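You operate a simulated robot arm through the tools that you are given. There is no shell and no other tool. Be economical: measure what you need, move in short steps, check, and stop when the job is done.

You are at the controls of a simulated two-armed robot. One attempt, no reset.

JOB
Take the teal sponge and leave it on the top of the intake box. Put one of the white jars from the top of the care cabinet on the pink block. Take the white sponge and put it on top of the yellow mask. Put the white jug on the free board on the carton stack. Take the cream jug and leave it on the blue pad. Turn the mixer dial to 100 rpm. Stack the tin marked "seals" from the top of the cool shelf on top of the tin labelled "felt". Put the clear jar labelled "blue" from the top of the cool shelf on the top of the drive box and the clear jar that says "teal" on the filling bench. Do these in any order. Set down upright: white jar, white jug, cream jug, clear jar.

The check looks at the end state, three seconds after you hand in, the way a careful person would. Anything else that was tipped, shoved, dropped, spilled or broken makes it a failure. A push-on lid holds only when it is set on centred and level and pressed home; a screw cap is set on level and turned clockwise until tight.

ROBOT AND FRAMES
Two 6-joint arms with two-finger parallel grippers on one trunk, on a base that drives. Base frame: it is fixed to the floor where the robot stands at the start and does not move with it; the origin is under the middle of the robot, x ahead of it, y to its left, z up; the surface under the hand at the start is at about z = 0.86. Lengths are in m, angles in rad, forces in N, time in s.
The left shoulder is at the start at [-0.077, 0.177, 0.832], the right one opposite. With the tool pointing down near the work surface each hand reaches from about 0.1 to 0.72 m from the robot's upright axis, wherever it stands, measured 20 degrees to its own side. Places, roughly: blue pad (34x22x2 cm) [2.7, -6.4, 0.3]; clear jar [-4.25, -2, 0.75]; cream jug (15x11x14 cm) [-1.8, -4.7, 0.4]; filling bench [-6, 0.2, 0.5]; free board on the carton stack [0.3, -3.7, 0.6]; mixer dial [-3.4, -7.2, 0.8]; orange tin, tin [-4.25, -2.5, 0.75]; pink block [0.75, 0.25, 0.75]; teal sponge (8x6x6 cm) [0.5, 0, 0.9]; top of the drive box (12x18 cm) [-2.5, 1.58, 0.8]; top of the intake box (23x108 cm) [-4.36, -1.16, 0.8]; white jar (5x5x6 cm) [0.7, 0.1, 0.9]; white jug (15x11x14 cm) [-1.8, -5.5, 0.4]; white sponge (8x6x6 cm) [0.5, -0.1, 0.9]; yellow mask (8x8x4 cm) [-0.7, 1, 0.8]. Payload 1.57 kg a hand.
The tool frame of a hand sits at the grasp point between the pads (the TCP): z along the fingers, y along the line on which they close. The tips reach 0.03 m beyond it. The gripper opens to 0.08 m. The fingers are 0.017 m wide and 0.012 m thick; the gripper's body (0.04 by 0.082 m) begins 0.08 m behind the TCP.
Orientation is that of the tool frame in the base frame, as [roll, pitch, yaw] about the fixed x, y, z axes, in that order (R = Rz(yaw) Ry(pitch) Rx(roll)). With the fingers straight down and closing along the base's y, the tool's x points along the base's -x, its y along +y and its z along -z.

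CONTROLS
- The arms move only by the tool nudge_tool. It takes "left_series", "right_series" or both (then of equal length, played together; a hand with none holds still); each is a list of rows, each a list of 7 numbers: the shift along the base's x, y, z in cm, then the turn, a rotation vector about the base's x, y, z in rad, then the opening in per cent of the stroke, from 0 (shut) to 100 (fully open). In form: [[tx, ty, tz, rx, ry, rz, claw], ...]. A call has 1 to 12 rows; each row is the pose to reach, as a shift and turn from the pose commanded when the call began. Rows are played at 5 a second. More than 0.05 m and 0.15 rad between two rows, or a gripper value outside its range, and nothing of the call is played. Where a pose cannot be reached the arm comes as near as it can. A force on the tool above 40 N (or 10 N above the force at the start of the call, whichever is more), or a blocked arm, ends the call early, and 0.2 s more pass. The fingers move at their own pace (about 0.072 m/s each) and stop on an object; they squeeze with about 32 N. The grip force told is the motor's: it shows also when the fingers shut on nothing. Time passes only in rows, and 0.2 s behind the last, so rows that repeat a pose let the fingers close. It gives the time, the measured TCP pose, the force on the tool (base axes), the opening and the grip force at its end, in the units of the frame above (readings bear some noise), with the torque about the TCP (base axes, N m) and any sound that the robot's microphone picked up.
- Cameras (640 x 400 px; columns grow to the right, rows downward): "scene" is now at [0.041, 0.0162, 1.565]; the picture's right is [0.17, -0.99, 0.00], its down [-0.66, -0.11, -0.75] and it looks along [0.73, 0.13, -0.67] (base axes); focal length 289 px, centre (320, 200). "left" rides on the left gripper at [0.072, 0.007, -0.122] in its tool frame; the picture's right is [-0.09, 1.00, 0.00], its down [-0.84, -0.08, -0.54] and it looks along [-0.54, -0.05, 0.84] (tool axes); focal length 238 px, centre (320, 200). "right" rides on the right gripper at [0.072, -0.007, -0.122] in its tool frame; the picture's right is [0.09, 1.00, 0.00], its down [-0.84, 0.08, -0.54] and it looks along [-0.54, 0.05, 0.84] (tool axes); focal length 238 px, centre (320, 200). There is no depth. A picture from a camera that has moved, and an enlarged one, comes with that camera's place and axes in the base frame and with its lens.
- get_image(camera): a new picture of that camera. No time passes.
- slide_trunk(by): slides the trunk up (or, below 0, down) by that many m; the arms and the scene camera ride with it, the base frame stays. It gives what a move gives, with no picture.
- drive_base(legs): drives the robot by 1 to 6 legs, each [ahead, left, turn to the left] in m, m and rad, along the robot's own axes; the way and the turn of a leg run together, so that a leg with both is an arc; at most 1.5 m and 3.142 rad a leg. The arms and the cameras ride along, it lands a little off, and it stops where it bumps. It gives what a move gives.
- aim_head(pan, tilt): turns the head with the scene camera to pan (to the left, within 2.496 rad either way) and tilt (down, from -0.506 to 1.204), counted from straight ahead of the robot. It gives what a move gives.
- enlarge(camera, box): a new picture of the part [left, top, right, bottom] of that camera's present view, enlarged. No time passes.
- job_done(): hands the job in; it is judged then, once.

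Work in short steps. Places have to be worked out from the pictures, the camera data and where the tool is seen: move nearer, look again, correct. Check each grasp and each placing, and mend what went wrong. You have 493 turns and 256 pictures in all, those below and enlarged ones among them. Open the grippers and draw the arms clear of the work before you hand the job in, unless the task says otherwise; then end with one line.

The tools are called after "Request:" by a JSON object that holds its "fn" and its "kwargs". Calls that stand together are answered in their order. nudge_tool: Moves the arms, as the interface text tells. Its arguments: {"type":"object","properties":{"left_series":{"type":"array"},"right_series":{"type":"array"}},"required":[]} The other tools are called the same way: slide_trunk (by) slides the trunk up or down; drive_base (legs) drives the base; aim_head (pan, tilt) turns the head that bears the scene camera; get_image (camera) takes a picture; enlarge (camera, box) takes an enlarged picture of a part of a camera's view; job_done () hands the job in.

At the start:

```text
t: 0.0
left_tool_pos: [0.4574, 0.315, 1.1725]
left_tool_rot: [-3.141, -0.001, -3.141]
left_wrist_force: [0.1, -0.6, -0.8]
left_moment: [0.01, -0.02, 0.03]
left_opening: 0.0799
left_finger_force: 0.1
right_tool_pos: [0.4082, -0.0666, 1.1629]
right_tool_rot: [-3.141, 0.0, 3.141]
right_wrist_force: [-0.3, 0.8, 0.9]
right_moment: [-0.03, -0.05, 0.0]
right_opening: 0.0799
right_finger_force: 0.1
trunk travel left (down, up): [-0.275, 0.053]
robot x, y, heading: [-0.0015, 0.0026, -0.004]
head pan, tilt: [0.169, 0.73]
```

scene: 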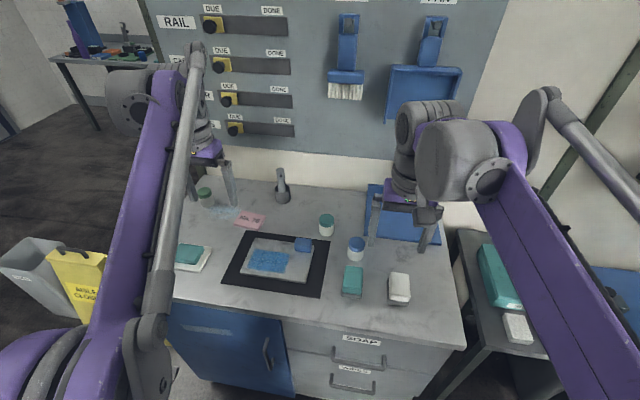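
right: 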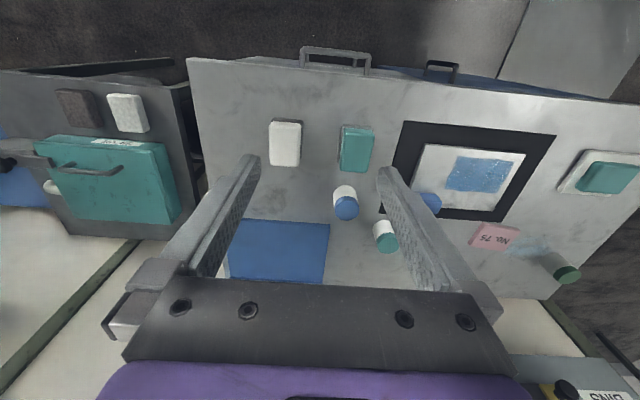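
left: 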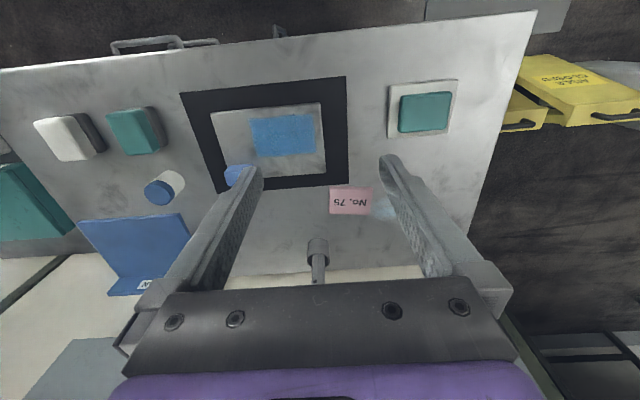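

I'll start by looking closely at the workspace in front.

Request:
{"fn": "enlarge", "kwargs": {"camera": "scene", "box": [160, 140, 480, 340]}}

Request:
{"fn": "enlarge", "kwargs": {"camera": "left", "box": [180, 60, 500, 260]}}

```text
2.00 times, centred on (320, 240) of scene
camera zoom: at [0.041, 0.0162, 1.565], right [0.17, -0.99, 0.0], down [-0.66, -0.11, -0.75], along [0.73, 0.13, -0.67], focal length 579 px, centre (320, 120)
```

zoom: 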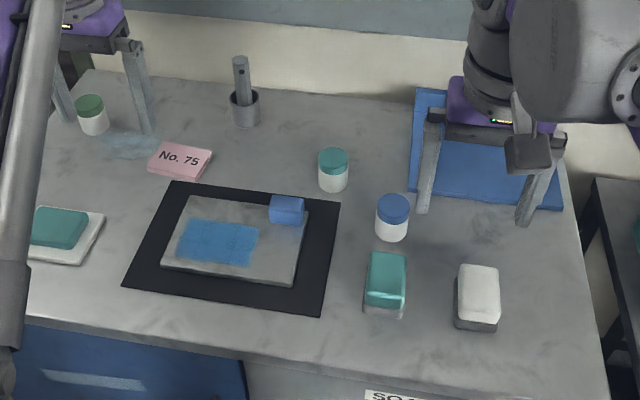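

```text
2.00 times, centred on (340, 160) of left
camera zoom: at [0.3873, 0.3212, 1.2955], right [0.09, 1.0, 0.0], down [0.84, -0.08, 0.54], along [0.54, -0.05, -0.84], focal length 477 px, centre (280, 280)
```

zoom: 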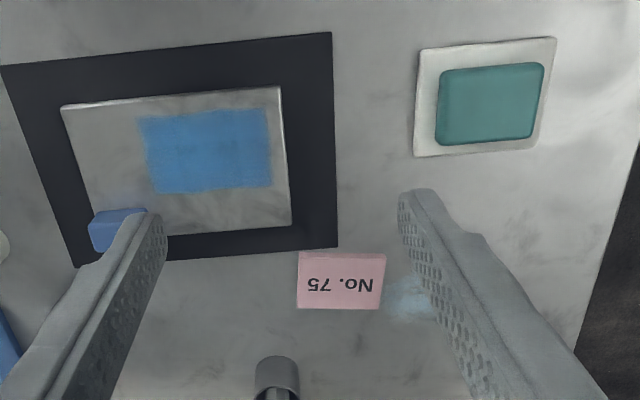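

The jars, sponges and pink "No. 75" block are seen. Next I look around with the head to learn the room.

Request:
{"fn": "aim_head", "kwargs": {"pan": 1.2, "tilt": 0.4}}

Request:
{"fn": "get_image", "kwargs": {"camera": "scene"}}

Request:
{"fn": "aim_head", "kwargs": {"pan": 2.4, "tilt": 0.4}}

Request:
{"fn": "get_image", "kwargs": {"camera": "scene"}}

Request:
{"fn": "aim_head", "kwargs": {"pan": -2.4, "tilt": 0.3}}

Request:
{"fn": "get_image", "kwargs": {"camera": "scene"}}

Request:
{"fn": "aim_head", "kwargs": {"pan": -1.2, "tilt": 0.3}}

Request:
{"fn": "get_image", "kwargs": {"camera": "scene"}}

Request:
{"fn": "aim_head", "kwargs": {"pan": 0.0, "tilt": 1.0}}

Request:
{"fn": "get_image", "kwargs": {"camera": "scene"}}

```text
t: 1.3
left_tool_pos: [0.4585, 0.3163, 1.1731]
left_tool_rot: [-3.14, 0.0, -3.141]
left_wrist_force: [0.2, 0.3, 0.0]
left_moment: [-0.01, 0.0, 0.01]
left_opening: 0.0801
left_finger_force: 0.0
right_tool_pos: [0.4095, -0.0682, 1.1612]
right_tool_rot: [-3.141, 0.0, 3.141]
right_wrist_force: [0.2, -0.1, -0.7]
right_moment: [0.01, -0.01, 0.02]
right_opening: 0.0799
right_finger_force: 0.1
trunk travel left (down, up): [-0.275, 0.053]
robot x, y, heading: [0.001, 0.0016, -0.0]
head pan, tilt: [1.201, 0.4]
```

```text
250 pictures are left
camera scene: at [-0.008, 0.0884, 1.5943], right [0.93, -0.36, 0.0], down [-0.14, -0.36, -0.92], along [0.33, 0.86, -0.39], focal length 289 px, centre (320, 200)
```

scene: 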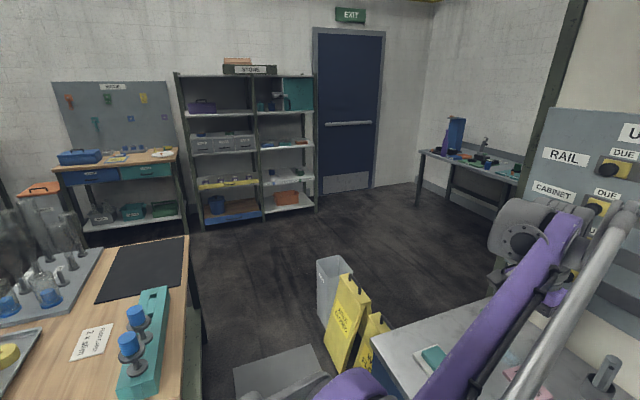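

```text
t: 2.7
left_tool_pos: [0.4585, 0.3146, 1.1737]
left_tool_rot: [3.141, -0.001, -3.141]
left_wrist_force: [0.0, -0.6, -1.1]
left_moment: [0.03, 0.0, -0.02]
left_opening: 0.0797
left_finger_force: 0.0
right_tool_pos: [0.4081, -0.0673, 1.1618]
right_tool_rot: [-3.141, 0.0, 3.141]
right_wrist_force: [1.0, 0.0, 0.6]
right_moment: [-0.01, 0.01, 0.0]
right_opening: 0.0803
right_finger_force: 0.0
trunk travel left (down, up): [-0.275, 0.053]
robot x, y, heading: [-0.001, 0.0015, -0.005]
head pan, tilt: [2.4, 0.4]
```

```text
249 pictures are left
camera scene: at [-0.1098, 0.0646, 1.5944], right [0.68, 0.74, 0.0], down [0.29, -0.26, -0.92], along [-0.68, 0.62, -0.39], focal length 289 px, centre (320, 200)
```

scene: 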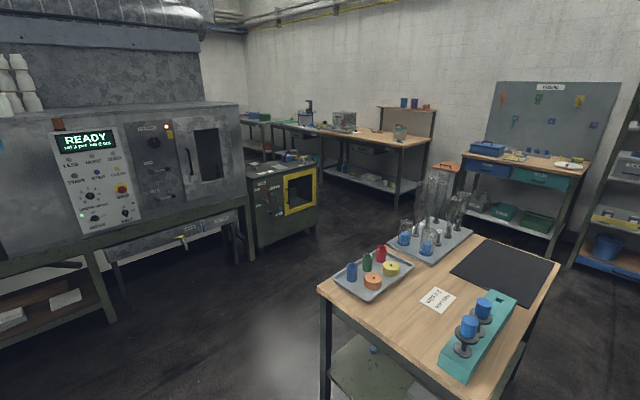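

```text
t: 6.5
left_tool_pos: [0.4583, 0.3163, 1.1746]
left_tool_rot: [-3.141, 0.001, 3.14]
left_wrist_force: [0.3, 0.3, 0.1]
left_moment: [0.0, -0.01, 0.03]
left_opening: 0.08
left_finger_force: 0.0
right_tool_pos: [0.4086, -0.0671, 1.1621]
right_tool_rot: [3.141, 0.001, -3.141]
right_wrist_force: [-0.1, -0.1, -0.2]
right_moment: [-0.01, 0.0, -0.02]
right_opening: 0.08
right_finger_force: 0.1
trunk travel left (down, up): [-0.275, 0.053]
robot x, y, heading: [0.002, -0.0023, 0.001]
head pan, tilt: [-2.4, 0.3]
```

```text
248 pictures are left
camera scene: at [-0.1104, -0.0611, 1.6036], right [-0.68, 0.74, 0.0], down [0.22, 0.2, -0.96], along [-0.7, -0.65, -0.3], focal length 289 px, centre (320, 200)
```

scene: 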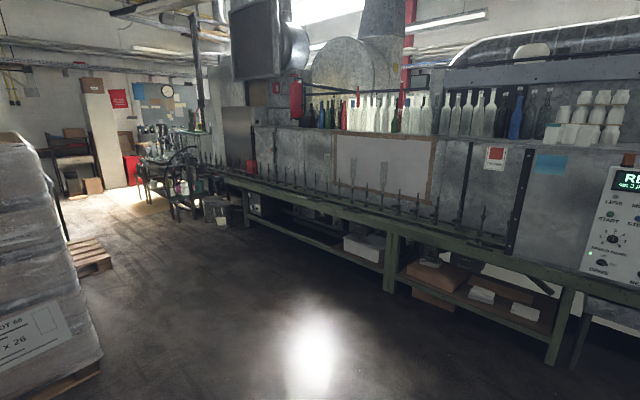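

```text
t: 7.9
left_tool_pos: [0.4581, 0.3156, 1.1724]
left_tool_rot: [3.141, 0.001, -3.142]
left_wrist_force: [0.2, -0.2, 0.0]
left_moment: [-0.03, 0.04, -0.03]
left_opening: 0.0798
left_finger_force: 0.1
right_tool_pos: [0.4094, -0.0679, 1.1607]
right_tool_rot: [3.14, 0.0, -3.141]
right_wrist_force: [0.6, 0.2, -0.2]
right_moment: [0.02, -0.02, 0.0]
right_opening: 0.0799
right_finger_force: 0.0
trunk travel left (down, up): [-0.275, 0.053]
robot x, y, heading: [0.0014, 0.0005, -0.003]
head pan, tilt: [-1.201, 0.3]
```

```text
247 pictures are left
camera scene: at [-0.0078, -0.0851, 1.6036], right [-0.93, -0.36, 0.0], down [-0.11, 0.28, -0.96], along [0.34, -0.89, -0.3], focal length 289 px, centre (320, 200)
```

scene: 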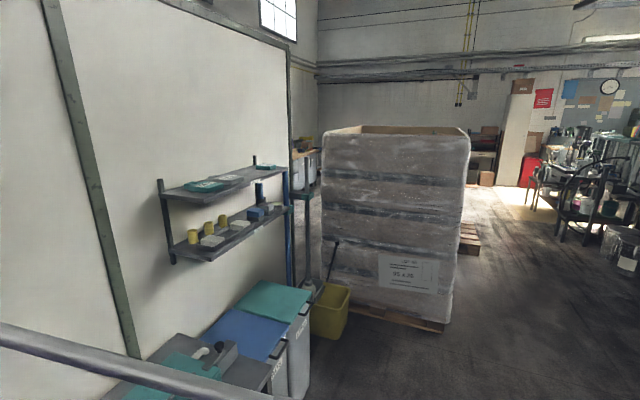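

```text
t: 9.3
left_tool_pos: [0.4581, 0.3152, 1.1734]
left_tool_rot: [-3.141, 0.001, 3.14]
left_wrist_force: [-0.1, 0.3, -1.2]
left_moment: [0.0, -0.03, -0.03]
left_opening: 0.0802
left_finger_force: 0.0
right_tool_pos: [0.4093, -0.067, 1.1611]
right_tool_rot: [3.141, 0.0, -3.141]
right_wrist_force: [-0.2, -0.3, 0.2]
right_moment: [-0.03, -0.03, -0.02]
right_opening: 0.0802
right_finger_force: 0.0
trunk travel left (down, up): [-0.275, 0.053]
robot x, y, heading: [-0.0007, 0.0003, 0.0]
head pan, tilt: [0.0, 1.0]
```

```text
246 pictures are left
camera scene: at [0.0281, 0.0019, 1.5441], right [0.0, -1.0, 0.0], down [-0.84, 0.0, -0.54], along [0.54, 0.0, -0.84], focal length 289 px, centre (320, 200)
```

scene: 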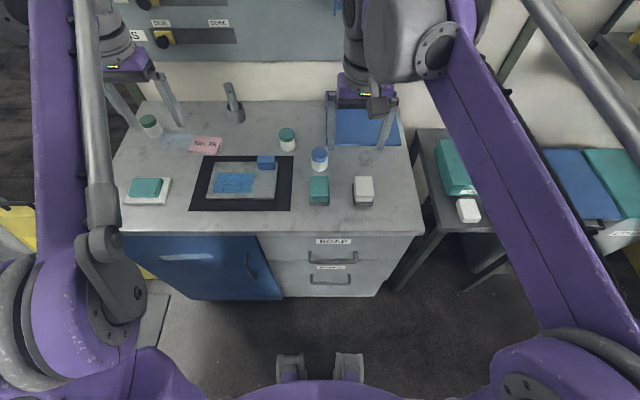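

Let me read the signs above and confirm what the care cabinet is.

Request:
{"fn": "aim_head", "kwargs": {"pan": 0.0, "tilt": 0.1}}

Request:
{"fn": "get_image", "kwargs": {"camera": "scene"}}

Request:
{"fn": "enlarge", "kwargs": {"camera": "scene", "box": [120, 160, 440, 360]}}

```text
t: 10.5
left_tool_pos: [0.4585, 0.3163, 1.1742]
left_tool_rot: [3.141, 0.001, -3.141]
left_wrist_force: [0.5, 0.3, -0.6]
left_moment: [0.02, 0.01, 0.0]
left_opening: 0.0802
left_finger_force: 0.0
right_tool_pos: [0.4092, -0.0673, 1.1611]
right_tool_rot: [3.142, 0.0, 3.141]
right_wrist_force: [-0.4, -0.1, 0.0]
right_moment: [-0.01, 0.0, 0.02]
right_opening: 0.0801
right_finger_force: 0.1
trunk travel left (down, up): [-0.275, 0.053]
robot x, y, heading: [0.002, 0.001, 0.003]
head pan, tilt: [0.0, 0.099]
```

```text
245 pictures are left
camera scene: at [0.0505, 0.002, 1.6222], right [0.0, -1.0, 0.0], down [-0.1, 0.0, -0.99], along [0.99, 0.0, -0.1], focal length 289 px, centre (320, 200)
```

scene: 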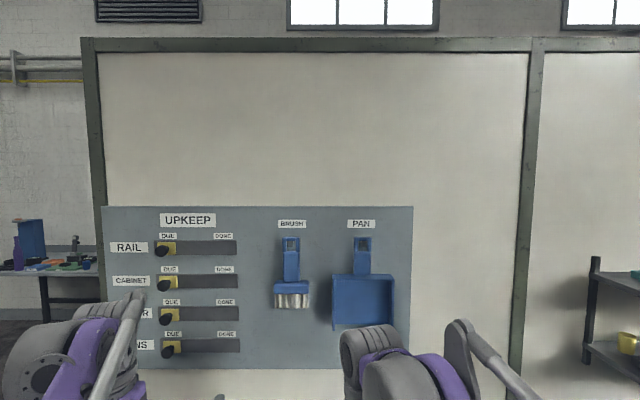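

```text
2.00 times, centred on (280, 260) of scene
camera zoom: at [0.0505, 0.002, 1.6222], right [0.0, -1.0, 0.0], down [-0.1, 0.0, -0.99], along [0.99, 0.0, -0.1], focal length 579 px, centre (400, 80)
```

zoom: 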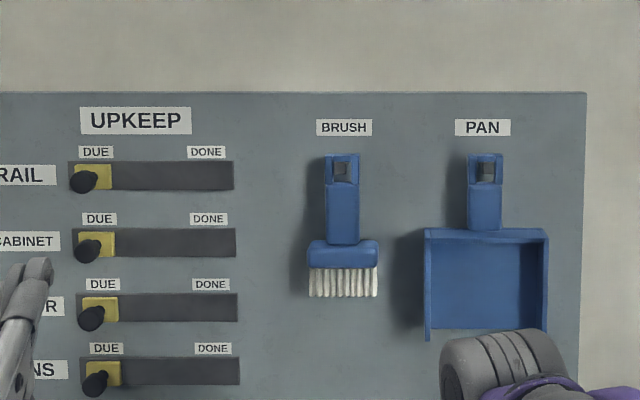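

This is the care cabinet (upkeep board). I shift left 0.16 m so the left hand reaches both the teal-lid jar and the pink block.

Request:
{"fn": "drive_base", "kwargs": {"legs": [[0, 0.16, 0]]}}

Request:
{"fn": "aim_head", "kwargs": {"pan": 0.0, "tilt": 0.85}}

Request:
{"fn": "get_image", "kwargs": {"camera": "scene"}}

Request:
{"fn": "get_image", "kwargs": {"camera": "left"}}

Request:
{"fn": "get_image", "kwargs": {"camera": "right"}}

```text
t: 12.5
left_tool_pos: [0.4584, 0.4732, 1.1727]
left_tool_rot: [3.142, 0.0, -3.14]
left_wrist_force: [-0.5, -0.2, -0.3]
left_moment: [0.0, -0.01, -0.04]
left_opening: 0.0798
left_finger_force: 0.0
right_tool_pos: [0.4083, 0.0896, 1.1614]
right_tool_rot: [3.142, 0.0, -3.14]
right_wrist_force: [-0.1, -0.6, -0.6]
right_moment: [0.01, 0.02, 0.02]
right_opening: 0.08
right_finger_force: 0.1
trunk travel left (down, up): [-0.275, 0.053]
robot x, y, heading: [0.0003, 0.1549, 0.004]
head pan, tilt: [0.0, 0.099]
```

```text
t: 13.6
left_tool_pos: [0.4582, 0.4731, 1.1733]
left_tool_rot: [3.141, 0.001, -3.137]
left_wrist_force: [-0.2, -0.5, -0.8]
left_moment: [0.02, -0.01, 0.01]
left_opening: 0.0801
left_finger_force: 0.1
right_tool_pos: [0.4085, 0.0901, 1.1618]
right_tool_rot: [3.141, -0.002, -3.139]
right_wrist_force: [-0.4, -0.2, -0.2]
right_moment: [0.0, 0.01, -0.04]
right_opening: 0.0799
right_finger_force: 0.0
trunk travel left (down, up): [-0.275, 0.053]
robot x, y, heading: [-0.0015, 0.1527, 0.002]
head pan, tilt: [0.0, 0.85]
```

```text
243 pictures are left
camera scene: at [0.0365, 0.1586, 1.5553], right [0.0, -1.0, 0.0], down [-0.75, 0.0, -0.66], along [0.66, 0.0, -0.75], focal length 289 px, centre (320, 200)
```

scene: 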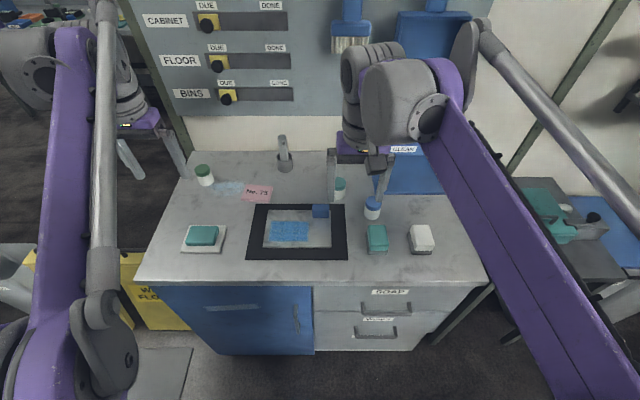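

```text
242 pictures are left
camera left: at [0.3864, 0.4786, 1.2955], right [0.09, 1.0, 0.0], down [0.84, -0.08, 0.54], along [0.54, -0.05, -0.84], focal length 238 px, centre (320, 200)
```

left: 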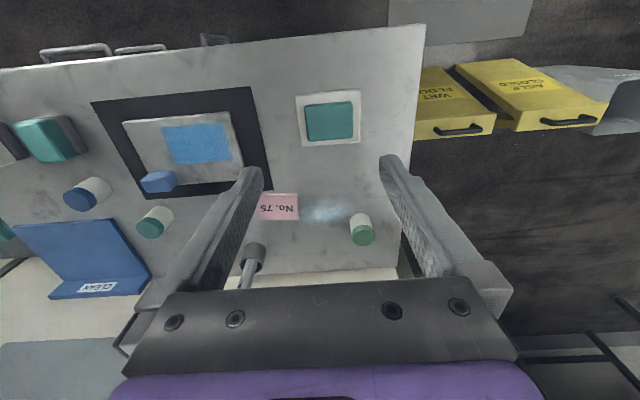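

```text
241 pictures are left
camera right: at [0.3374, 0.0826, 1.2838], right [-0.09, 1.0, 0.0], down [0.84, 0.08, 0.54], along [0.54, 0.05, -0.84], focal length 238 px, centre (320, 200)
```

right: 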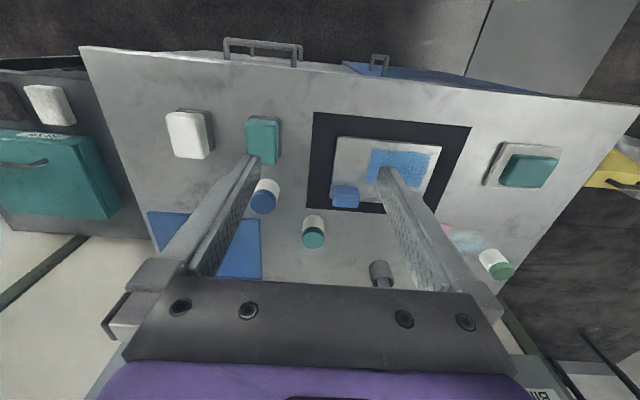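

Estimates: teal-lid jar near (0.662, 0.10), pink block near (0.666, 0.363). I move the left hand over the jar and the right hand out of the way.

Request:
{"fn": "nudge_tool", "kwargs": {"left_series": [[2, -3.7, -1.2, 0, 0, 0, 100], [4, -7.4, -2.4, 0, 0, 0, 100], [6, -11.1, -3.6, 0, 0, 0, 100], [8, -14.8, -4.8, 0, 0, 0, 100], [10, -18.5, -6, 0, 0, 0, 100], [12, -22.2, -7.2, 0, 0, 0, 100], [14, -25.9, -8.4, 0, 0, 0, 100], [16, -29.6, -9.6, 0, 0, 0, 100], [18, -33.3, -10.8, 0, 0, 0, 100], [20.4, -37.3, -12, 0, 0, 0, 100]], "right_series": [[0, -3, 0, 0, 0, 0, 100], [0, -6, 0, 0, 0, 0, 100], [0, -9, 0, 0, 0, 0, 100], [0, -12, 0, 0, 0, 0, 100], [0, -15, 0, 0, 0, 0, 100], [0, -18, 0, 0, 0, 0, 100], [0, -20, 0, 0, 0, 0, 100], [0, -22, 0, 0, 0, 0, 100], [0, -23, 0, 0, 0, 0, 100], [0, -24, 0, 0, 0, 0, 100]]}}

Request:
{"fn": "get_image", "kwargs": {"camera": "left"}}

Request:
{"fn": "get_image", "kwargs": {"camera": "scene"}}

```text
t: 15.8
left_tool_pos: [0.6129, 0.1127, 1.0284]
left_tool_rot: [3.139, 0.0, -3.14]
left_wrist_force: [-0.2, -0.1, 0.3]
left_moment: [0.03, 0.02, -0.02]
left_opening: 0.08
left_finger_force: 0.0
left hand out of reach, approached as far as the arm can: row 8, 9, 10
right_tool_pos: [0.4101, -0.1512, 1.1604]
right_tool_rot: [3.139, -0.001, -3.141]
right_wrist_force: [0.4, 0.5, -0.2]
right_moment: [-0.01, 0.01, 0.0]
right_opening: 0.0799
right_finger_force: 0.1
trunk travel left (down, up): [-0.275, 0.053]
robot x, y, heading: [0.0019, 0.1559, -0.001]
head pan, tilt: [0.0, 0.85]
```

```text
240 pictures are left
camera left: at [0.5413, 0.119, 1.1507], right [0.09, 1.0, 0.0], down [0.84, -0.08, 0.54], along [0.54, -0.05, -0.84], focal length 238 px, centre (320, 200)
```

left: 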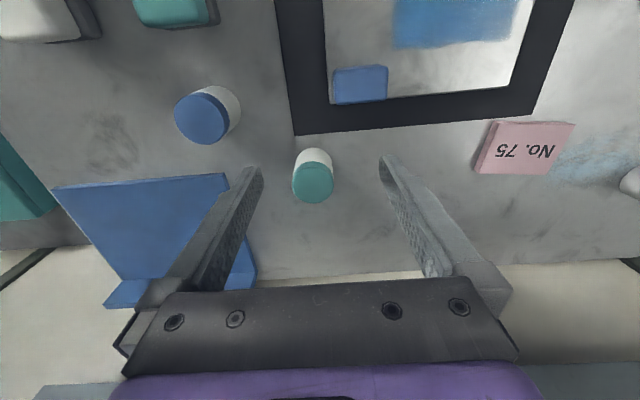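

```text
239 pictures are left
camera scene: at [0.0373, 0.1571, 1.5552], right [0.0, -1.0, 0.0], down [-0.75, 0.0, -0.66], along [0.66, 0.0, -0.75], focal length 289 px, centre (320, 200)
```

scene: 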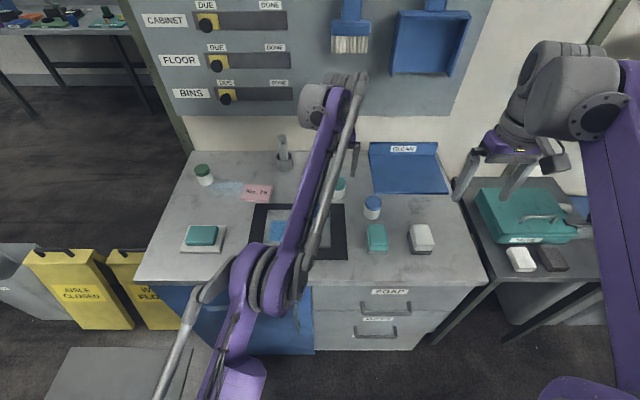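

The jar is at about (0.668, 0.10) but the reach falls short; there is floor room in front, so I drive 0.10 m ahead.

Request:
{"fn": "drive_base", "kwargs": {"legs": [[0.1, 0, 0]]}}

Request:
{"fn": "get_image", "kwargs": {"camera": "left"}}

```text
t: 17.0
left_tool_pos: [0.7126, 0.1142, 1.0305]
left_tool_rot: [-3.141, 0.001, -3.139]
left_wrist_force: [0.6, -0.1, 0.0]
left_moment: [-0.01, -0.01, -0.01]
left_opening: 0.0803
left_finger_force: 0.0
right_tool_pos: [0.5085, -0.1505, 1.1634]
right_tool_rot: [3.14, 0.0, -3.139]
right_wrist_force: [-0.4, -0.1, -0.7]
right_moment: [0.01, 0.01, 0.01]
right_opening: 0.08
right_finger_force: 0.1
trunk travel left (down, up): [-0.275, 0.053]
robot x, y, heading: [0.1001, 0.1564, 0.002]
head pan, tilt: [0.0, 0.85]
```

```text
238 pictures are left
camera left: at [0.6404, 0.1199, 1.1512], right [0.09, 1.0, 0.0], down [0.84, -0.08, 0.54], along [0.54, -0.05, -0.84], focal length 238 px, centre (320, 200)
```

left: 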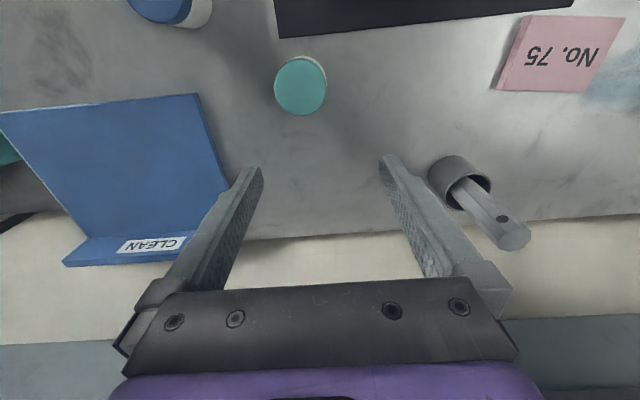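

Jar confirmed at (0.668, 0.100). Small move over it and check, since the commanded pose may differ from the measured one.

Request:
{"fn": "nudge_tool", "kwargs": {"left_series": [[-2, -0.7, 0, 0, 0, 0, 100], [-4.5, -1.4, 0, 0, 0, 0, 100]]}}

Request:
{"fn": "get_image", "kwargs": {"camera": "left"}}

```text
t: 17.6
left_tool_pos: [0.6664, 0.0994, 1.0281]
left_tool_rot: [-3.141, 0.0, -3.141]
left_wrist_force: [0.6, -0.4, 0.0]
left_moment: [0.01, 0.02, -0.05]
left_opening: 0.0801
left_finger_force: 0.0
right_tool_pos: [0.5088, -0.152, 1.1621]
right_tool_rot: [3.141, 0.0, -3.14]
right_wrist_force: [0.2, 0.0, 0.0]
right_moment: [-0.01, -0.02, 0.04]
right_opening: 0.08
right_finger_force: 0.0
trunk travel left (down, up): [-0.275, 0.053]
robot x, y, heading: [0.1009, 0.1543, -0.0]
head pan, tilt: [0.0, 0.85]
```

```text
237 pictures are left
camera left: at [0.5952, 0.1051, 1.1497], right [0.09, 1.0, 0.0], down [0.84, -0.08, 0.54], along [0.54, -0.05, -0.84], focal length 238 px, centre (320, 200)
```

left: 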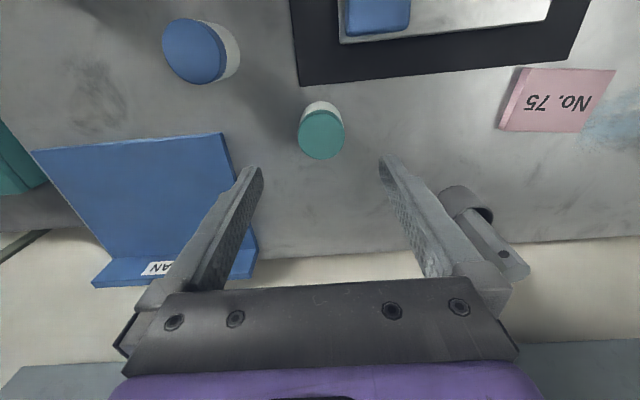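

Centred over the jar. I descend to z ≈ 0.897 and close.

Request:
{"fn": "nudge_tool", "kwargs": {"left_series": [[0.1, 0, -4.5, 0, 0, 0, 100], [0.1, 0, -9, 0, 0, 0, 100], [0.1, 0, -13, 0, 0, 0, 100], [0.1, 0, -13, 0, 0, 0, 40], [0.1, 0, -13, 0, 0, 0, 20], [0.1, 0, -13, 0, 0, 0, 20]]}}

Request:
{"fn": "get_image", "kwargs": {"camera": "left"}}

```text
t: 19.0
left_tool_pos: [0.6678, 0.1018, 0.8965]
left_tool_rot: [3.142, 0.0, -3.14]
left_wrist_force: [0.0, -0.3, 0.0]
left_moment: [-0.01, 0.0, 0.01]
left_opening: 0.0467
left_finger_force: 31.9
right_tool_pos: [0.5091, -0.1496, 1.161]
right_tool_rot: [-3.141, 0.002, -3.141]
right_wrist_force: [0.5, 0.7, 0.8]
right_moment: [-0.03, 0.0, 0.03]
right_opening: 0.08
right_finger_force: 0.2
trunk travel left (down, up): [-0.275, 0.053]
robot x, y, heading: [0.0998, 0.1602, -0.001]
head pan, tilt: [0.0, 0.85]
```

```text
236 pictures are left
camera left: at [0.5967, 0.107, 1.0188], right [0.09, 1.0, 0.0], down [0.84, -0.08, 0.54], along [0.54, -0.05, -0.84], focal length 238 px, centre (320, 200)
```

left: 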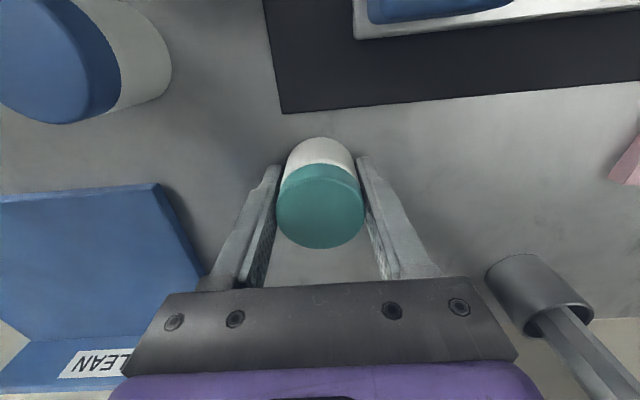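

Gripped (4.7 cm). Lift and carry to above the pink block.

Request:
{"fn": "nudge_tool", "kwargs": {"left_series": [[0, 0, 4.5, 0, 0, 0, 20], [0, 0, 9, 0, 0, 0, 20], [0, 0, 13, 0, 0, 0, 20], [-1, 4.4, 14, 0, 0, 0, 20], [-2, 8.8, 14, 0, 0, 0, 20], [-2, 13.2, 14, 0, 0, 0, 20], [-1, 17.6, 14, 0, 0, 0, 20], [-0.4, 22, 14, 0, 0, 0, 20], [-0.2, 26.2, 13, 0, 0, 0, 20]]}}

Request:
{"fn": "get_image", "kwargs": {"camera": "left"}}

Request:
{"fn": "get_image", "kwargs": {"camera": "scene"}}

```text
t: 21.0
left_tool_pos: [0.6649, 0.3647, 1.0286]
left_tool_rot: [3.141, -0.001, -3.14]
left_wrist_force: [0.5, 0.2, -0.7]
left_moment: [-0.03, 0.0, -0.01]
left_opening: 0.0466
left_finger_force: 31.7
right_tool_pos: [0.5082, -0.1493, 1.1638]
right_tool_rot: [-3.141, 0.0, -3.14]
right_wrist_force: [0.6, 0.8, -0.6]
right_moment: [0.0, 0.02, -0.02]
right_opening: 0.0801
right_finger_force: 0.1
trunk travel left (down, up): [-0.275, 0.053]
robot x, y, heading: [0.1029, 0.152, 0.004]
head pan, tilt: [0.0, 0.85]
```

```text
235 pictures are left
camera left: at [0.5931, 0.3709, 1.151], right [0.09, 1.0, 0.0], down [0.84, -0.08, 0.54], along [0.54, -0.05, -0.84], focal length 238 px, centre (320, 200)
```

left: 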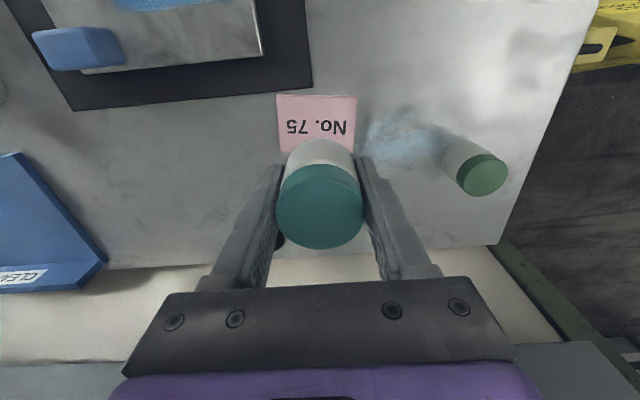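

```text
234 pictures are left
camera scene: at [0.1365, 0.1599, 1.5552], right [0.0, -1.0, 0.0], down [-0.75, 0.0, -0.66], along [0.66, 0.0, -0.75], focal length 289 px, centre (320, 200)
```

scene: 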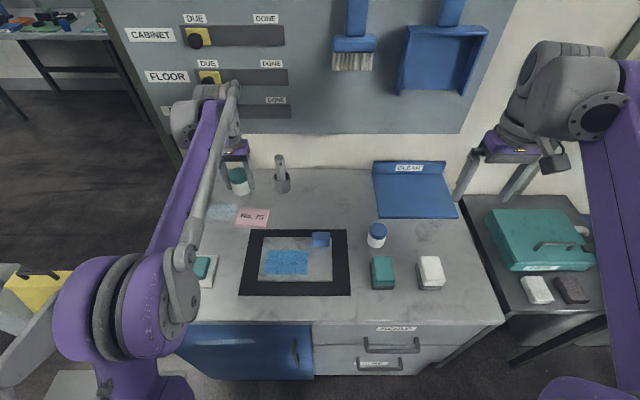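

Pink block centre at about (0.668, 0.361). I fine-align and descend to just above it.

Request:
{"fn": "nudge_tool", "kwargs": {"left_series": [[0.2, -0.4, -4, 0, 0, 0, 20], [0.2, -0.4, -8, 0, 0, 0, 20], [0.2, -0.4, -10.3, 0, 0, 0, 20]]}}

Request:
{"fn": "enlarge", "kwargs": {"camera": "scene", "box": [180, 150, 340, 250]}}

```text
t: 21.8
left_tool_pos: [0.6673, 0.3586, 0.927]
left_tool_rot: [3.141, 0.0, -3.14]
left_wrist_force: [0.6, 0.2, -0.4]
left_moment: [0.0, -0.01, -0.02]
left_opening: 0.0464
left_finger_force: 31.8
right_tool_pos: [0.5086, -0.15, 1.162]
right_tool_rot: [-3.141, 0.0, -3.138]
right_wrist_force: [-0.7, 0.2, 0.1]
right_moment: [0.01, -0.01, -0.04]
right_opening: 0.08
right_finger_force: 0.0
trunk travel left (down, up): [-0.275, 0.053]
robot x, y, heading: [0.0996, 0.1574, 0.002]
head pan, tilt: [0.0, 0.85]
```

```text
4.00 times, centred on (260, 200) of scene
camera zoom: at [0.1366, 0.1587, 1.5552], right [0.0, -1.0, 0.0], down [-0.75, 0.0, -0.66], along [0.66, 0.0, -0.75], focal length 1157 px, centre (560, 200)
```

zoom: 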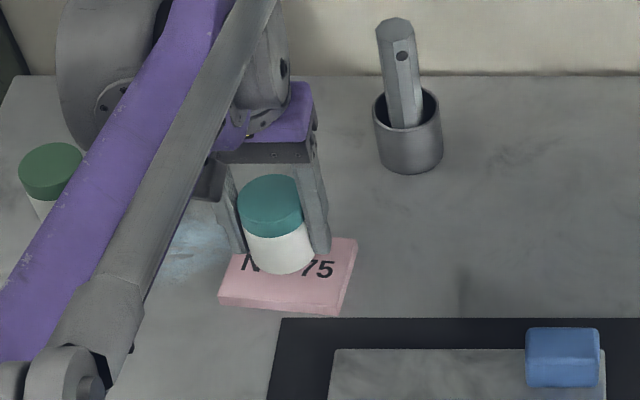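

The jar is well over the block. I descend slowly and read the force.

Request:
{"fn": "nudge_tool", "kwargs": {"left_series": [[0, 0, -0.4, 0, 0, 0, 20], [0, 0, -0.8, 0, 0, 0, 20], [0, 0, -1.2, 0, 0, 0, 20]]}}

```text
t: 22.6
left_tool_pos: [0.6674, 0.3583, 0.9134]
left_tool_rot: [3.141, -0.001, -3.14]
left_wrist_force: [-0.8, 0.2, -0.6]
left_moment: [-0.01, 0.01, -0.04]
left_opening: 0.0463
left_finger_force: 31.8
right_tool_pos: [0.5083, -0.1505, 1.1625]
right_tool_rot: [-3.141, -0.001, -3.141]
right_wrist_force: [0.0, -0.5, -0.3]
right_moment: [0.04, -0.01, 0.02]
right_opening: 0.0803
right_finger_force: 0.2
trunk travel left (down, up): [-0.275, 0.053]
robot x, y, heading: [0.0981, 0.1574, -0.002]
head pan, tilt: [0.0, 0.85]
```

No contact yet at 0.913; a little further.

Request:
{"fn": "nudge_tool", "kwargs": {"left_series": [[0, 0, -0.3, 0, 0, 0, 20], [0, 0, -0.5, 0, 0, 0, 20]]}}

Request:
{"fn": "get_image", "kwargs": {"camera": "left"}}

```text
t: 23.2
left_tool_pos: [0.6679, 0.3586, 0.9078]
left_tool_rot: [-3.141, 0.0, -3.14]
left_wrist_force: [0.2, -0.4, -1.1]
left_moment: [0.02, 0.01, -0.02]
left_opening: 0.0467
left_finger_force: 31.9
right_tool_pos: [0.508, -0.1506, 1.1615]
right_tool_rot: [3.14, -0.001, -3.139]
right_wrist_force: [0.2, -0.5, -0.4]
right_moment: [-0.01, -0.01, -0.02]
right_opening: 0.0801
right_finger_force: 0.0
trunk travel left (down, up): [-0.275, 0.053]
robot x, y, heading: [0.1048, 0.1592, -0.001]
head pan, tilt: [0.0, 0.85]
```

```text
232 pictures are left
camera left: at [0.5962, 0.3642, 1.0309], right [0.09, 1.0, 0.0], down [0.84, -0.08, 0.54], along [0.54, -0.05, -0.84], focal length 238 px, centre (320, 200)
```

left: 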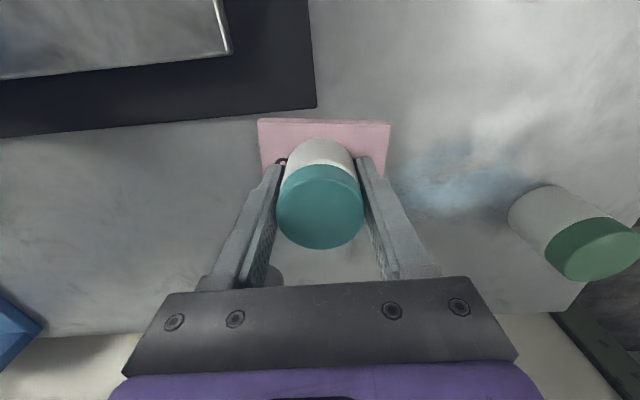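

Request:
{"fn": "nudge_tool", "kwargs": {"left_series": [[0, 0, -0.15, 0, 0, 0, 20], [0, 0, -0.3, 0, 0, 0, 20]]}}

```text
t: 23.8
left_tool_pos: [0.6673, 0.3586, 0.9066]
left_tool_rot: [3.139, 0.0, -3.14]
left_wrist_force: [3.4, 1.4, 24.7]
left_moment: [0.07, -0.14, 0.02]
left_opening: 0.0466
left_finger_force: 31.4
right_tool_pos: [0.5074, -0.1514, 1.1621]
right_tool_rot: [3.141, 0.002, -3.141]
right_wrist_force: [0.0, -0.5, -1.3]
right_moment: [0.0, -0.04, -0.03]
right_opening: 0.0801
right_finger_force: 0.1
trunk travel left (down, up): [-0.275, 0.053]
robot x, y, heading: [0.0991, 0.1532, 0.003]
head pan, tilt: [0.0, 0.85]
```

Contact (25 N). Ease up slightly, open, and retreat upward.

Request:
{"fn": "nudge_tool", "kwargs": {"left_series": [[0, 0, 0.2, 0, 0, 0, 20], [0, 0, 0.2, 0, 0, 0, 80], [0, 0, 0.2, 0, 0, 0, 80], [0, 0, 4, 0, 0, 0, 80], [0, 0, 8.5, 0, 0, 0, 80], [0, 0, 13, 0, 0, 0, 80]]}}

Request:
{"fn": "get_image", "kwargs": {"camera": "left"}}

Request:
{"fn": "get_image", "kwargs": {"camera": "right"}}

```text
t: 25.2
left_tool_pos: [0.6698, 0.3591, 1.0345]
left_tool_rot: [3.141, 0.001, -3.14]
left_wrist_force: [0.4, 0.0, -0.2]
left_moment: [-0.01, 0.02, -0.04]
left_opening: 0.064
left_finger_force: 0.0
right_tool_pos: [0.5079, -0.1497, 1.1621]
right_tool_rot: [3.142, 0.0, -3.14]
right_wrist_force: [-0.4, 0.4, 0.3]
right_moment: [0.02, -0.04, 0.01]
right_opening: 0.0798
right_finger_force: 0.1
trunk travel left (down, up): [-0.275, 0.053]
robot x, y, heading: [0.1018, 0.1562, 0.006]
head pan, tilt: [0.0, 0.85]
```

```text
231 pictures are left
camera left: at [0.5978, 0.3652, 1.1573], right [0.09, 1.0, 0.0], down [0.84, -0.08, 0.54], along [0.54, -0.05, -0.84], focal length 238 px, centre (320, 200)
```

left: 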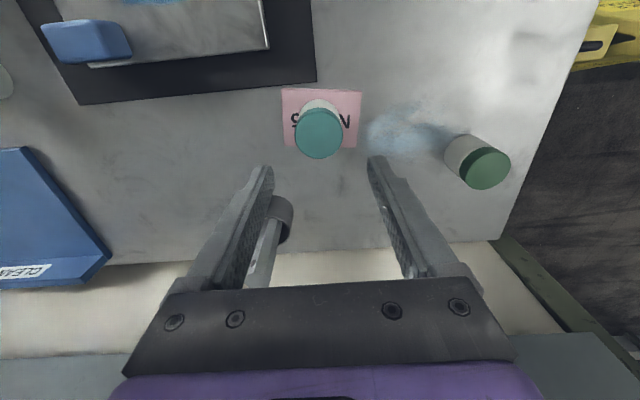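

```text
230 pictures are left
camera right: at [0.4375, -0.1578, 1.2842], right [-0.09, 1.0, 0.0], down [0.84, 0.08, 0.54], along [0.54, 0.05, -0.84], focal length 238 px, centre (320, 200)
```

right: 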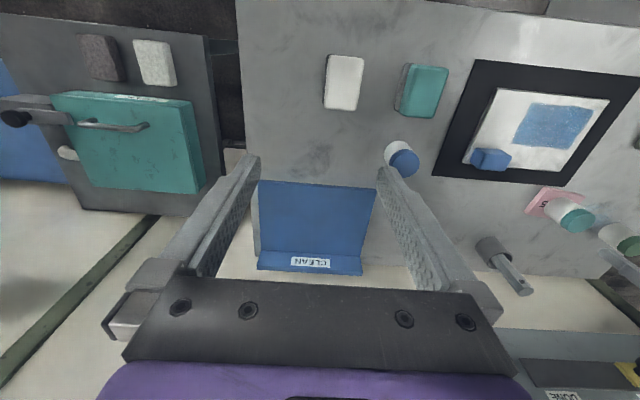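

Jar sits upright on the pink block. Now the right hand goes to the white sponge at about (0.477, -0.118), descending toward it; left lifts a bit.

Request:
{"fn": "nudge_tool", "kwargs": {"right_series": [[-1.5, 1.6, -4, 0, 0, 0, 100], [-3.1, 3.2, -8, 0, 0, 0, 100], [-3.1, 3.2, -12.5, 0, 0, 0, 100], [-3.1, 3.2, -17, 0, 0, 0, 100]]}}

Request:
{"fn": "get_image", "kwargs": {"camera": "right"}}

```text
t: 26.2
left_tool_pos: [0.6696, 0.3606, 1.0341]
left_tool_rot: [-3.142, 0.0, -3.141]
left_wrist_force: [0.2, 0.6, 0.3]
left_moment: [0.0, -0.02, 0.02]
left_opening: 0.0641
left_finger_force: 0.1
right_tool_pos: [0.4777, -0.1191, 0.9935]
right_tool_rot: [-3.141, 0.002, -3.14]
right_wrist_force: [0.2, -1.0, -0.2]
right_moment: [0.02, 0.0, -0.02]
right_opening: 0.0801
right_finger_force: 0.0
trunk travel left (down, up): [-0.275, 0.053]
robot x, y, heading: [0.1003, 0.1592, 0.005]
head pan, tilt: [0.0, 0.85]
```

```text
229 pictures are left
camera right: at [0.4066, -0.1263, 1.1154], right [-0.09, 1.0, 0.0], down [0.84, 0.08, 0.54], along [0.54, 0.05, -0.84], focal length 238 px, centre (320, 200)
```

right: 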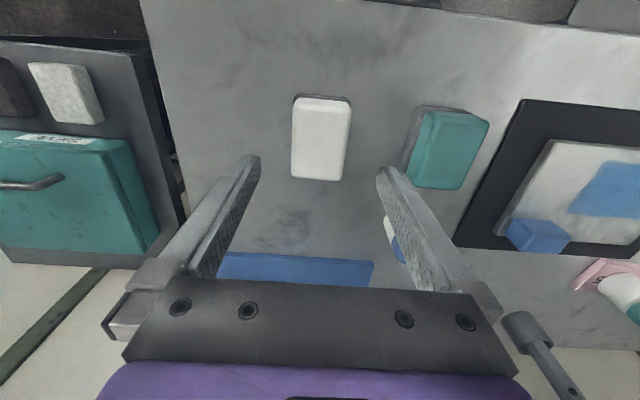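

Well aligned; descend and grip the white sponge.

Request:
{"fn": "nudge_tool", "kwargs": {"right_series": [[0.2, 0, -4.5, 0, 0, 0, 100], [0.2, 0, -9.6, 0, 0, 0, 100], [0.2, 0, -9.6, 0, 0, 0, 50], [0.2, 0, -9.6, 0, 0, 0, 30], [0.2, 0, -9.6, 0, 0, 0, 30]]}}

Request:
{"fn": "get_image", "kwargs": {"camera": "right"}}

```text
refused: row 2 steps farther than a row can; nothing moved
```

```text
228 pictures are left
camera right: at [0.4066, -0.1263, 1.1154], right [-0.09, 1.0, 0.0], down [0.84, 0.08, 0.54], along [0.54, 0.05, -0.84], focal length 238 px, centre (320, 200)
```

right: 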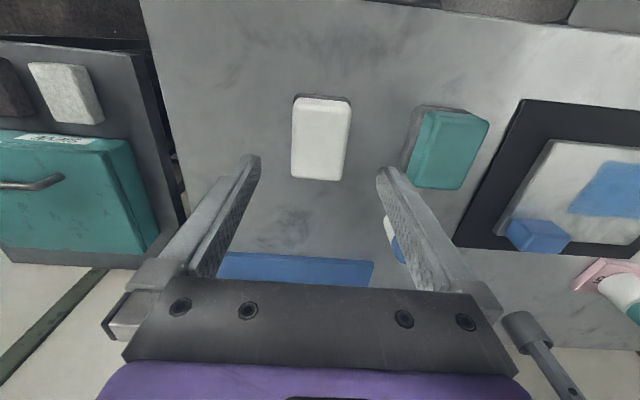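

Step was too long; repeat with smaller steps.

Request:
{"fn": "nudge_tool", "kwargs": {"right_series": [[0.2, 0, -4.8, 0, 0, 0, 100], [0.2, 0, -9.5, 0, 0, 0, 100], [0.2, 0, -9.5, 0, 0, 0, 50], [0.2, 0, -9.5, 0, 0, 0, 30], [0.2, 0, -9.5, 0, 0, 0, 30]]}}

Request:
{"fn": "get_image", "kwargs": {"camera": "right"}}

```text
t: 27.4
left_tool_pos: [0.669, 0.3607, 1.0345]
left_tool_rot: [3.14, 0.0, -3.139]
left_wrist_force: [-0.3, -0.8, 0.0]
left_moment: [0.02, -0.02, -0.02]
left_opening: 0.0639
left_finger_force: 0.0
right_tool_pos: [0.4806, -0.1189, 0.8984]
right_tool_rot: [3.14, 0.0, -3.139]
right_wrist_force: [0.2, 0.3, -0.3]
right_moment: [-0.02, 0.01, 0.0]
right_opening: 0.0541
right_finger_force: 32.0
trunk travel left (down, up): [-0.275, 0.053]
robot x, y, heading: [0.0993, 0.1548, 0.003]
head pan, tilt: [0.0, 0.85]
```

```text
227 pictures are left
camera right: at [0.4092, -0.1268, 1.0207], right [-0.09, 1.0, 0.0], down [0.84, 0.08, 0.54], along [0.54, 0.05, -0.84], focal length 238 px, centre (320, 200)
```

right: 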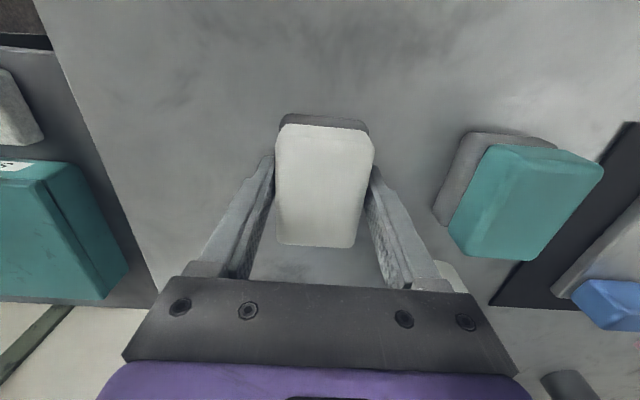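

White sponge gripped. Lift it away to the right while the left hand travels over the teal sponge.

Request:
{"fn": "nudge_tool", "kwargs": {"right_series": [[0, 0, 4.5, 0, 0, 0, 30], [0, 0, 9, 0, 0, 0, 30], [0, -1, 13.5, 0, 0, 0, 30], [0, -3, 18, 0, 0, 0, 30], [0, -6, 20, 0, 0, 0, 30], [0, -9, 20, 0, 0, 0, 30], [0, -12, 20, 0, 0, 0, 30], [0, -14, 20, 0, 0, 0, 30], [0, -14, 20, 0, 0, 0, 30], [0, -14, 20, 0, 0, 0, 30], [0, -14, 20, 0, 0, 0, 30]], "left_series": [[0, 0, 0, 0, 0, 0, 100], [0, 0, 0, 0, 0, 0, 100], [-2, -4, 0, 0, 0, 0, 100], [-4, -8, 0, 0, 0, 0, 100], [-6, -12, 0, 0, 0, 0, 100], [-8, -16, 0, 0, 0, 0, 100], [-10.5, -20, 0, 0, 0, 0, 100], [-13, -24, 0, 0, 0, 0, 100], [-15, -28, 0, 0, 0, 0, 100], [-17, -32, 0, 0, 0, 0, 100], [-18.9, -36, 0, 0, 0, 0, 100]]}}

Request:
{"fn": "get_image", "kwargs": {"camera": "left"}}

Request:
{"fn": "get_image", "kwargs": {"camera": "right"}}

```text
t: 29.8
left_tool_pos: [0.4768, -0.002, 1.0362]
left_tool_rot: [3.139, -0.001, -3.139]
left_wrist_force: [0.1, -0.4, -0.5]
left_moment: [0.01, 0.0, -0.01]
left_opening: 0.08
left_finger_force: 0.1
right_tool_pos: [0.4788, -0.2587, 1.0953]
right_tool_rot: [3.141, -0.002, -3.14]
right_wrist_force: [-0.1, 0.1, 0.6]
right_moment: [0.03, -0.03, -0.02]
right_opening: 0.0539
right_finger_force: 31.6
trunk travel left (down, up): [-0.275, 0.053]
robot x, y, heading: [0.1008, 0.1601, 0.004]
head pan, tilt: [0.0, 0.85]
```

```text
226 pictures are left
camera left: at [0.405, 0.0024, 1.1579], right [0.09, 1.0, 0.0], down [0.84, -0.08, 0.54], along [0.54, -0.05, -0.84], focal length 238 px, centre (320, 200)
```

left: 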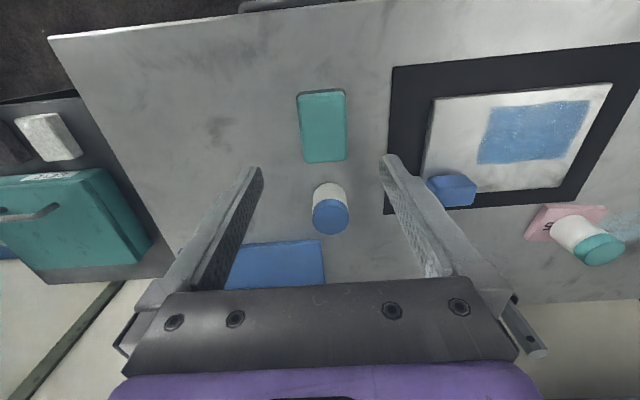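

```text
225 pictures are left
camera right: at [0.4085, -0.265, 1.2185], right [-0.09, 1.0, 0.0], down [0.84, 0.08, 0.54], along [0.54, 0.05, -0.84], focal length 238 px, centre (320, 200)
```

right: 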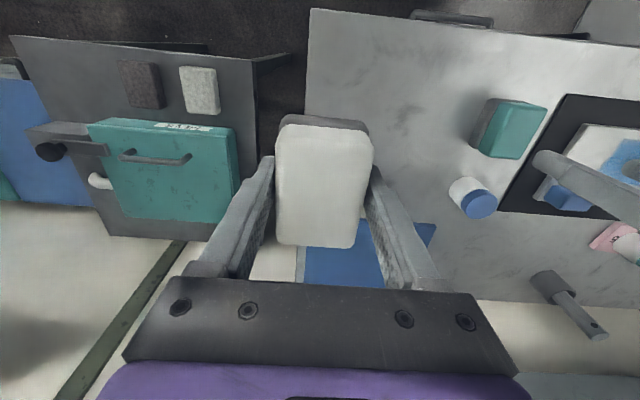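

Aligned with the teal sponge; descend and grip.

Request:
{"fn": "nudge_tool", "kwargs": {"left_series": [[0, 0, -4.8, 0, 0, 0, 100], [0, 0, -9.5, 0, 0, 0, 100], [0, 0, -13.9, 0, 0, 0, 100], [0, 0, -13.9, 0, 0, 0, 50], [0, 0, -13.9, 0, 0, 0, 30], [0, 0, -13.9, 0, 0, 0, 30], [0, 0, -9.2, 0, 0, 0, 30], [0, 0, -4.6, 0, 0, 0, 30], [0, 0, 0, 0, 0, 0, 30], [0, 0, 4, 0, 0, 0, 30]]}}

Request:
{"fn": "get_image", "kwargs": {"camera": "left"}}

Request:
{"fn": "get_image", "kwargs": {"camera": "scene"}}

```text
t: 32.0
left_tool_pos: [0.48, -0.001, 1.0776]
left_tool_rot: [3.141, 0.001, -3.14]
left_wrist_force: [0.7, -0.4, -0.6]
left_moment: [0.0, -0.03, 0.02]
left_opening: 0.054
left_finger_force: 31.9
right_tool_pos: [0.4786, -0.2555, 1.0953]
right_tool_rot: [-3.141, 0.001, -3.14]
right_wrist_force: [0.1, -0.7, -0.2]
right_moment: [0.02, -0.01, -0.02]
right_opening: 0.0541
right_finger_force: 31.9
trunk travel left (down, up): [-0.275, 0.053]
robot x, y, heading: [0.1014, 0.1597, 0.002]
head pan, tilt: [0.0, 0.85]
```

```text
224 pictures are left
camera left: at [0.4079, 0.0051, 1.2004], right [0.09, 1.0, 0.0], down [0.84, -0.08, 0.54], along [0.54, -0.05, -0.84], focal length 238 px, centre (320, 200)
```

left: 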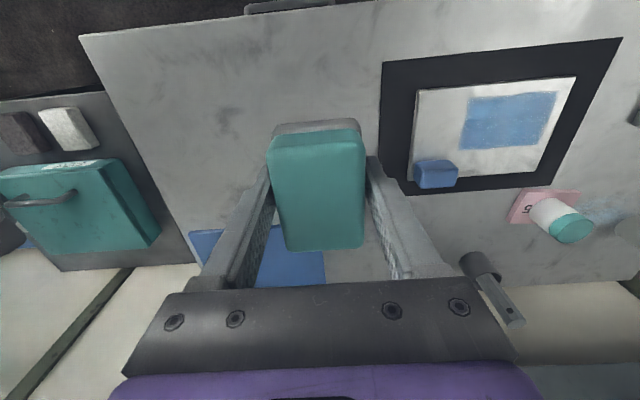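

```text
223 pictures are left
camera scene: at [0.1362, 0.1589, 1.5552], right [0.0, -1.0, 0.0], down [-0.75, 0.0, -0.66], along [0.66, 0.0, -0.75], focal length 289 px, centre (320, 200)
```

scene: 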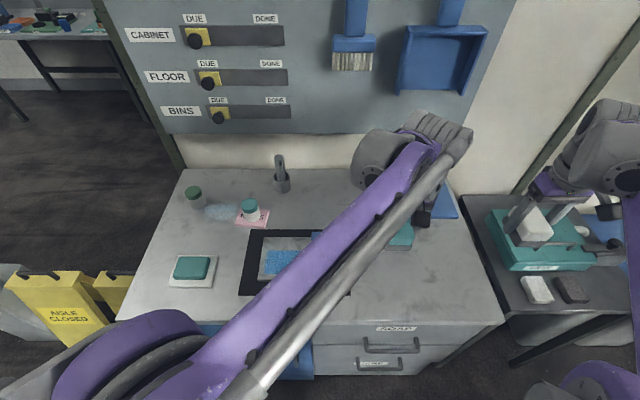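

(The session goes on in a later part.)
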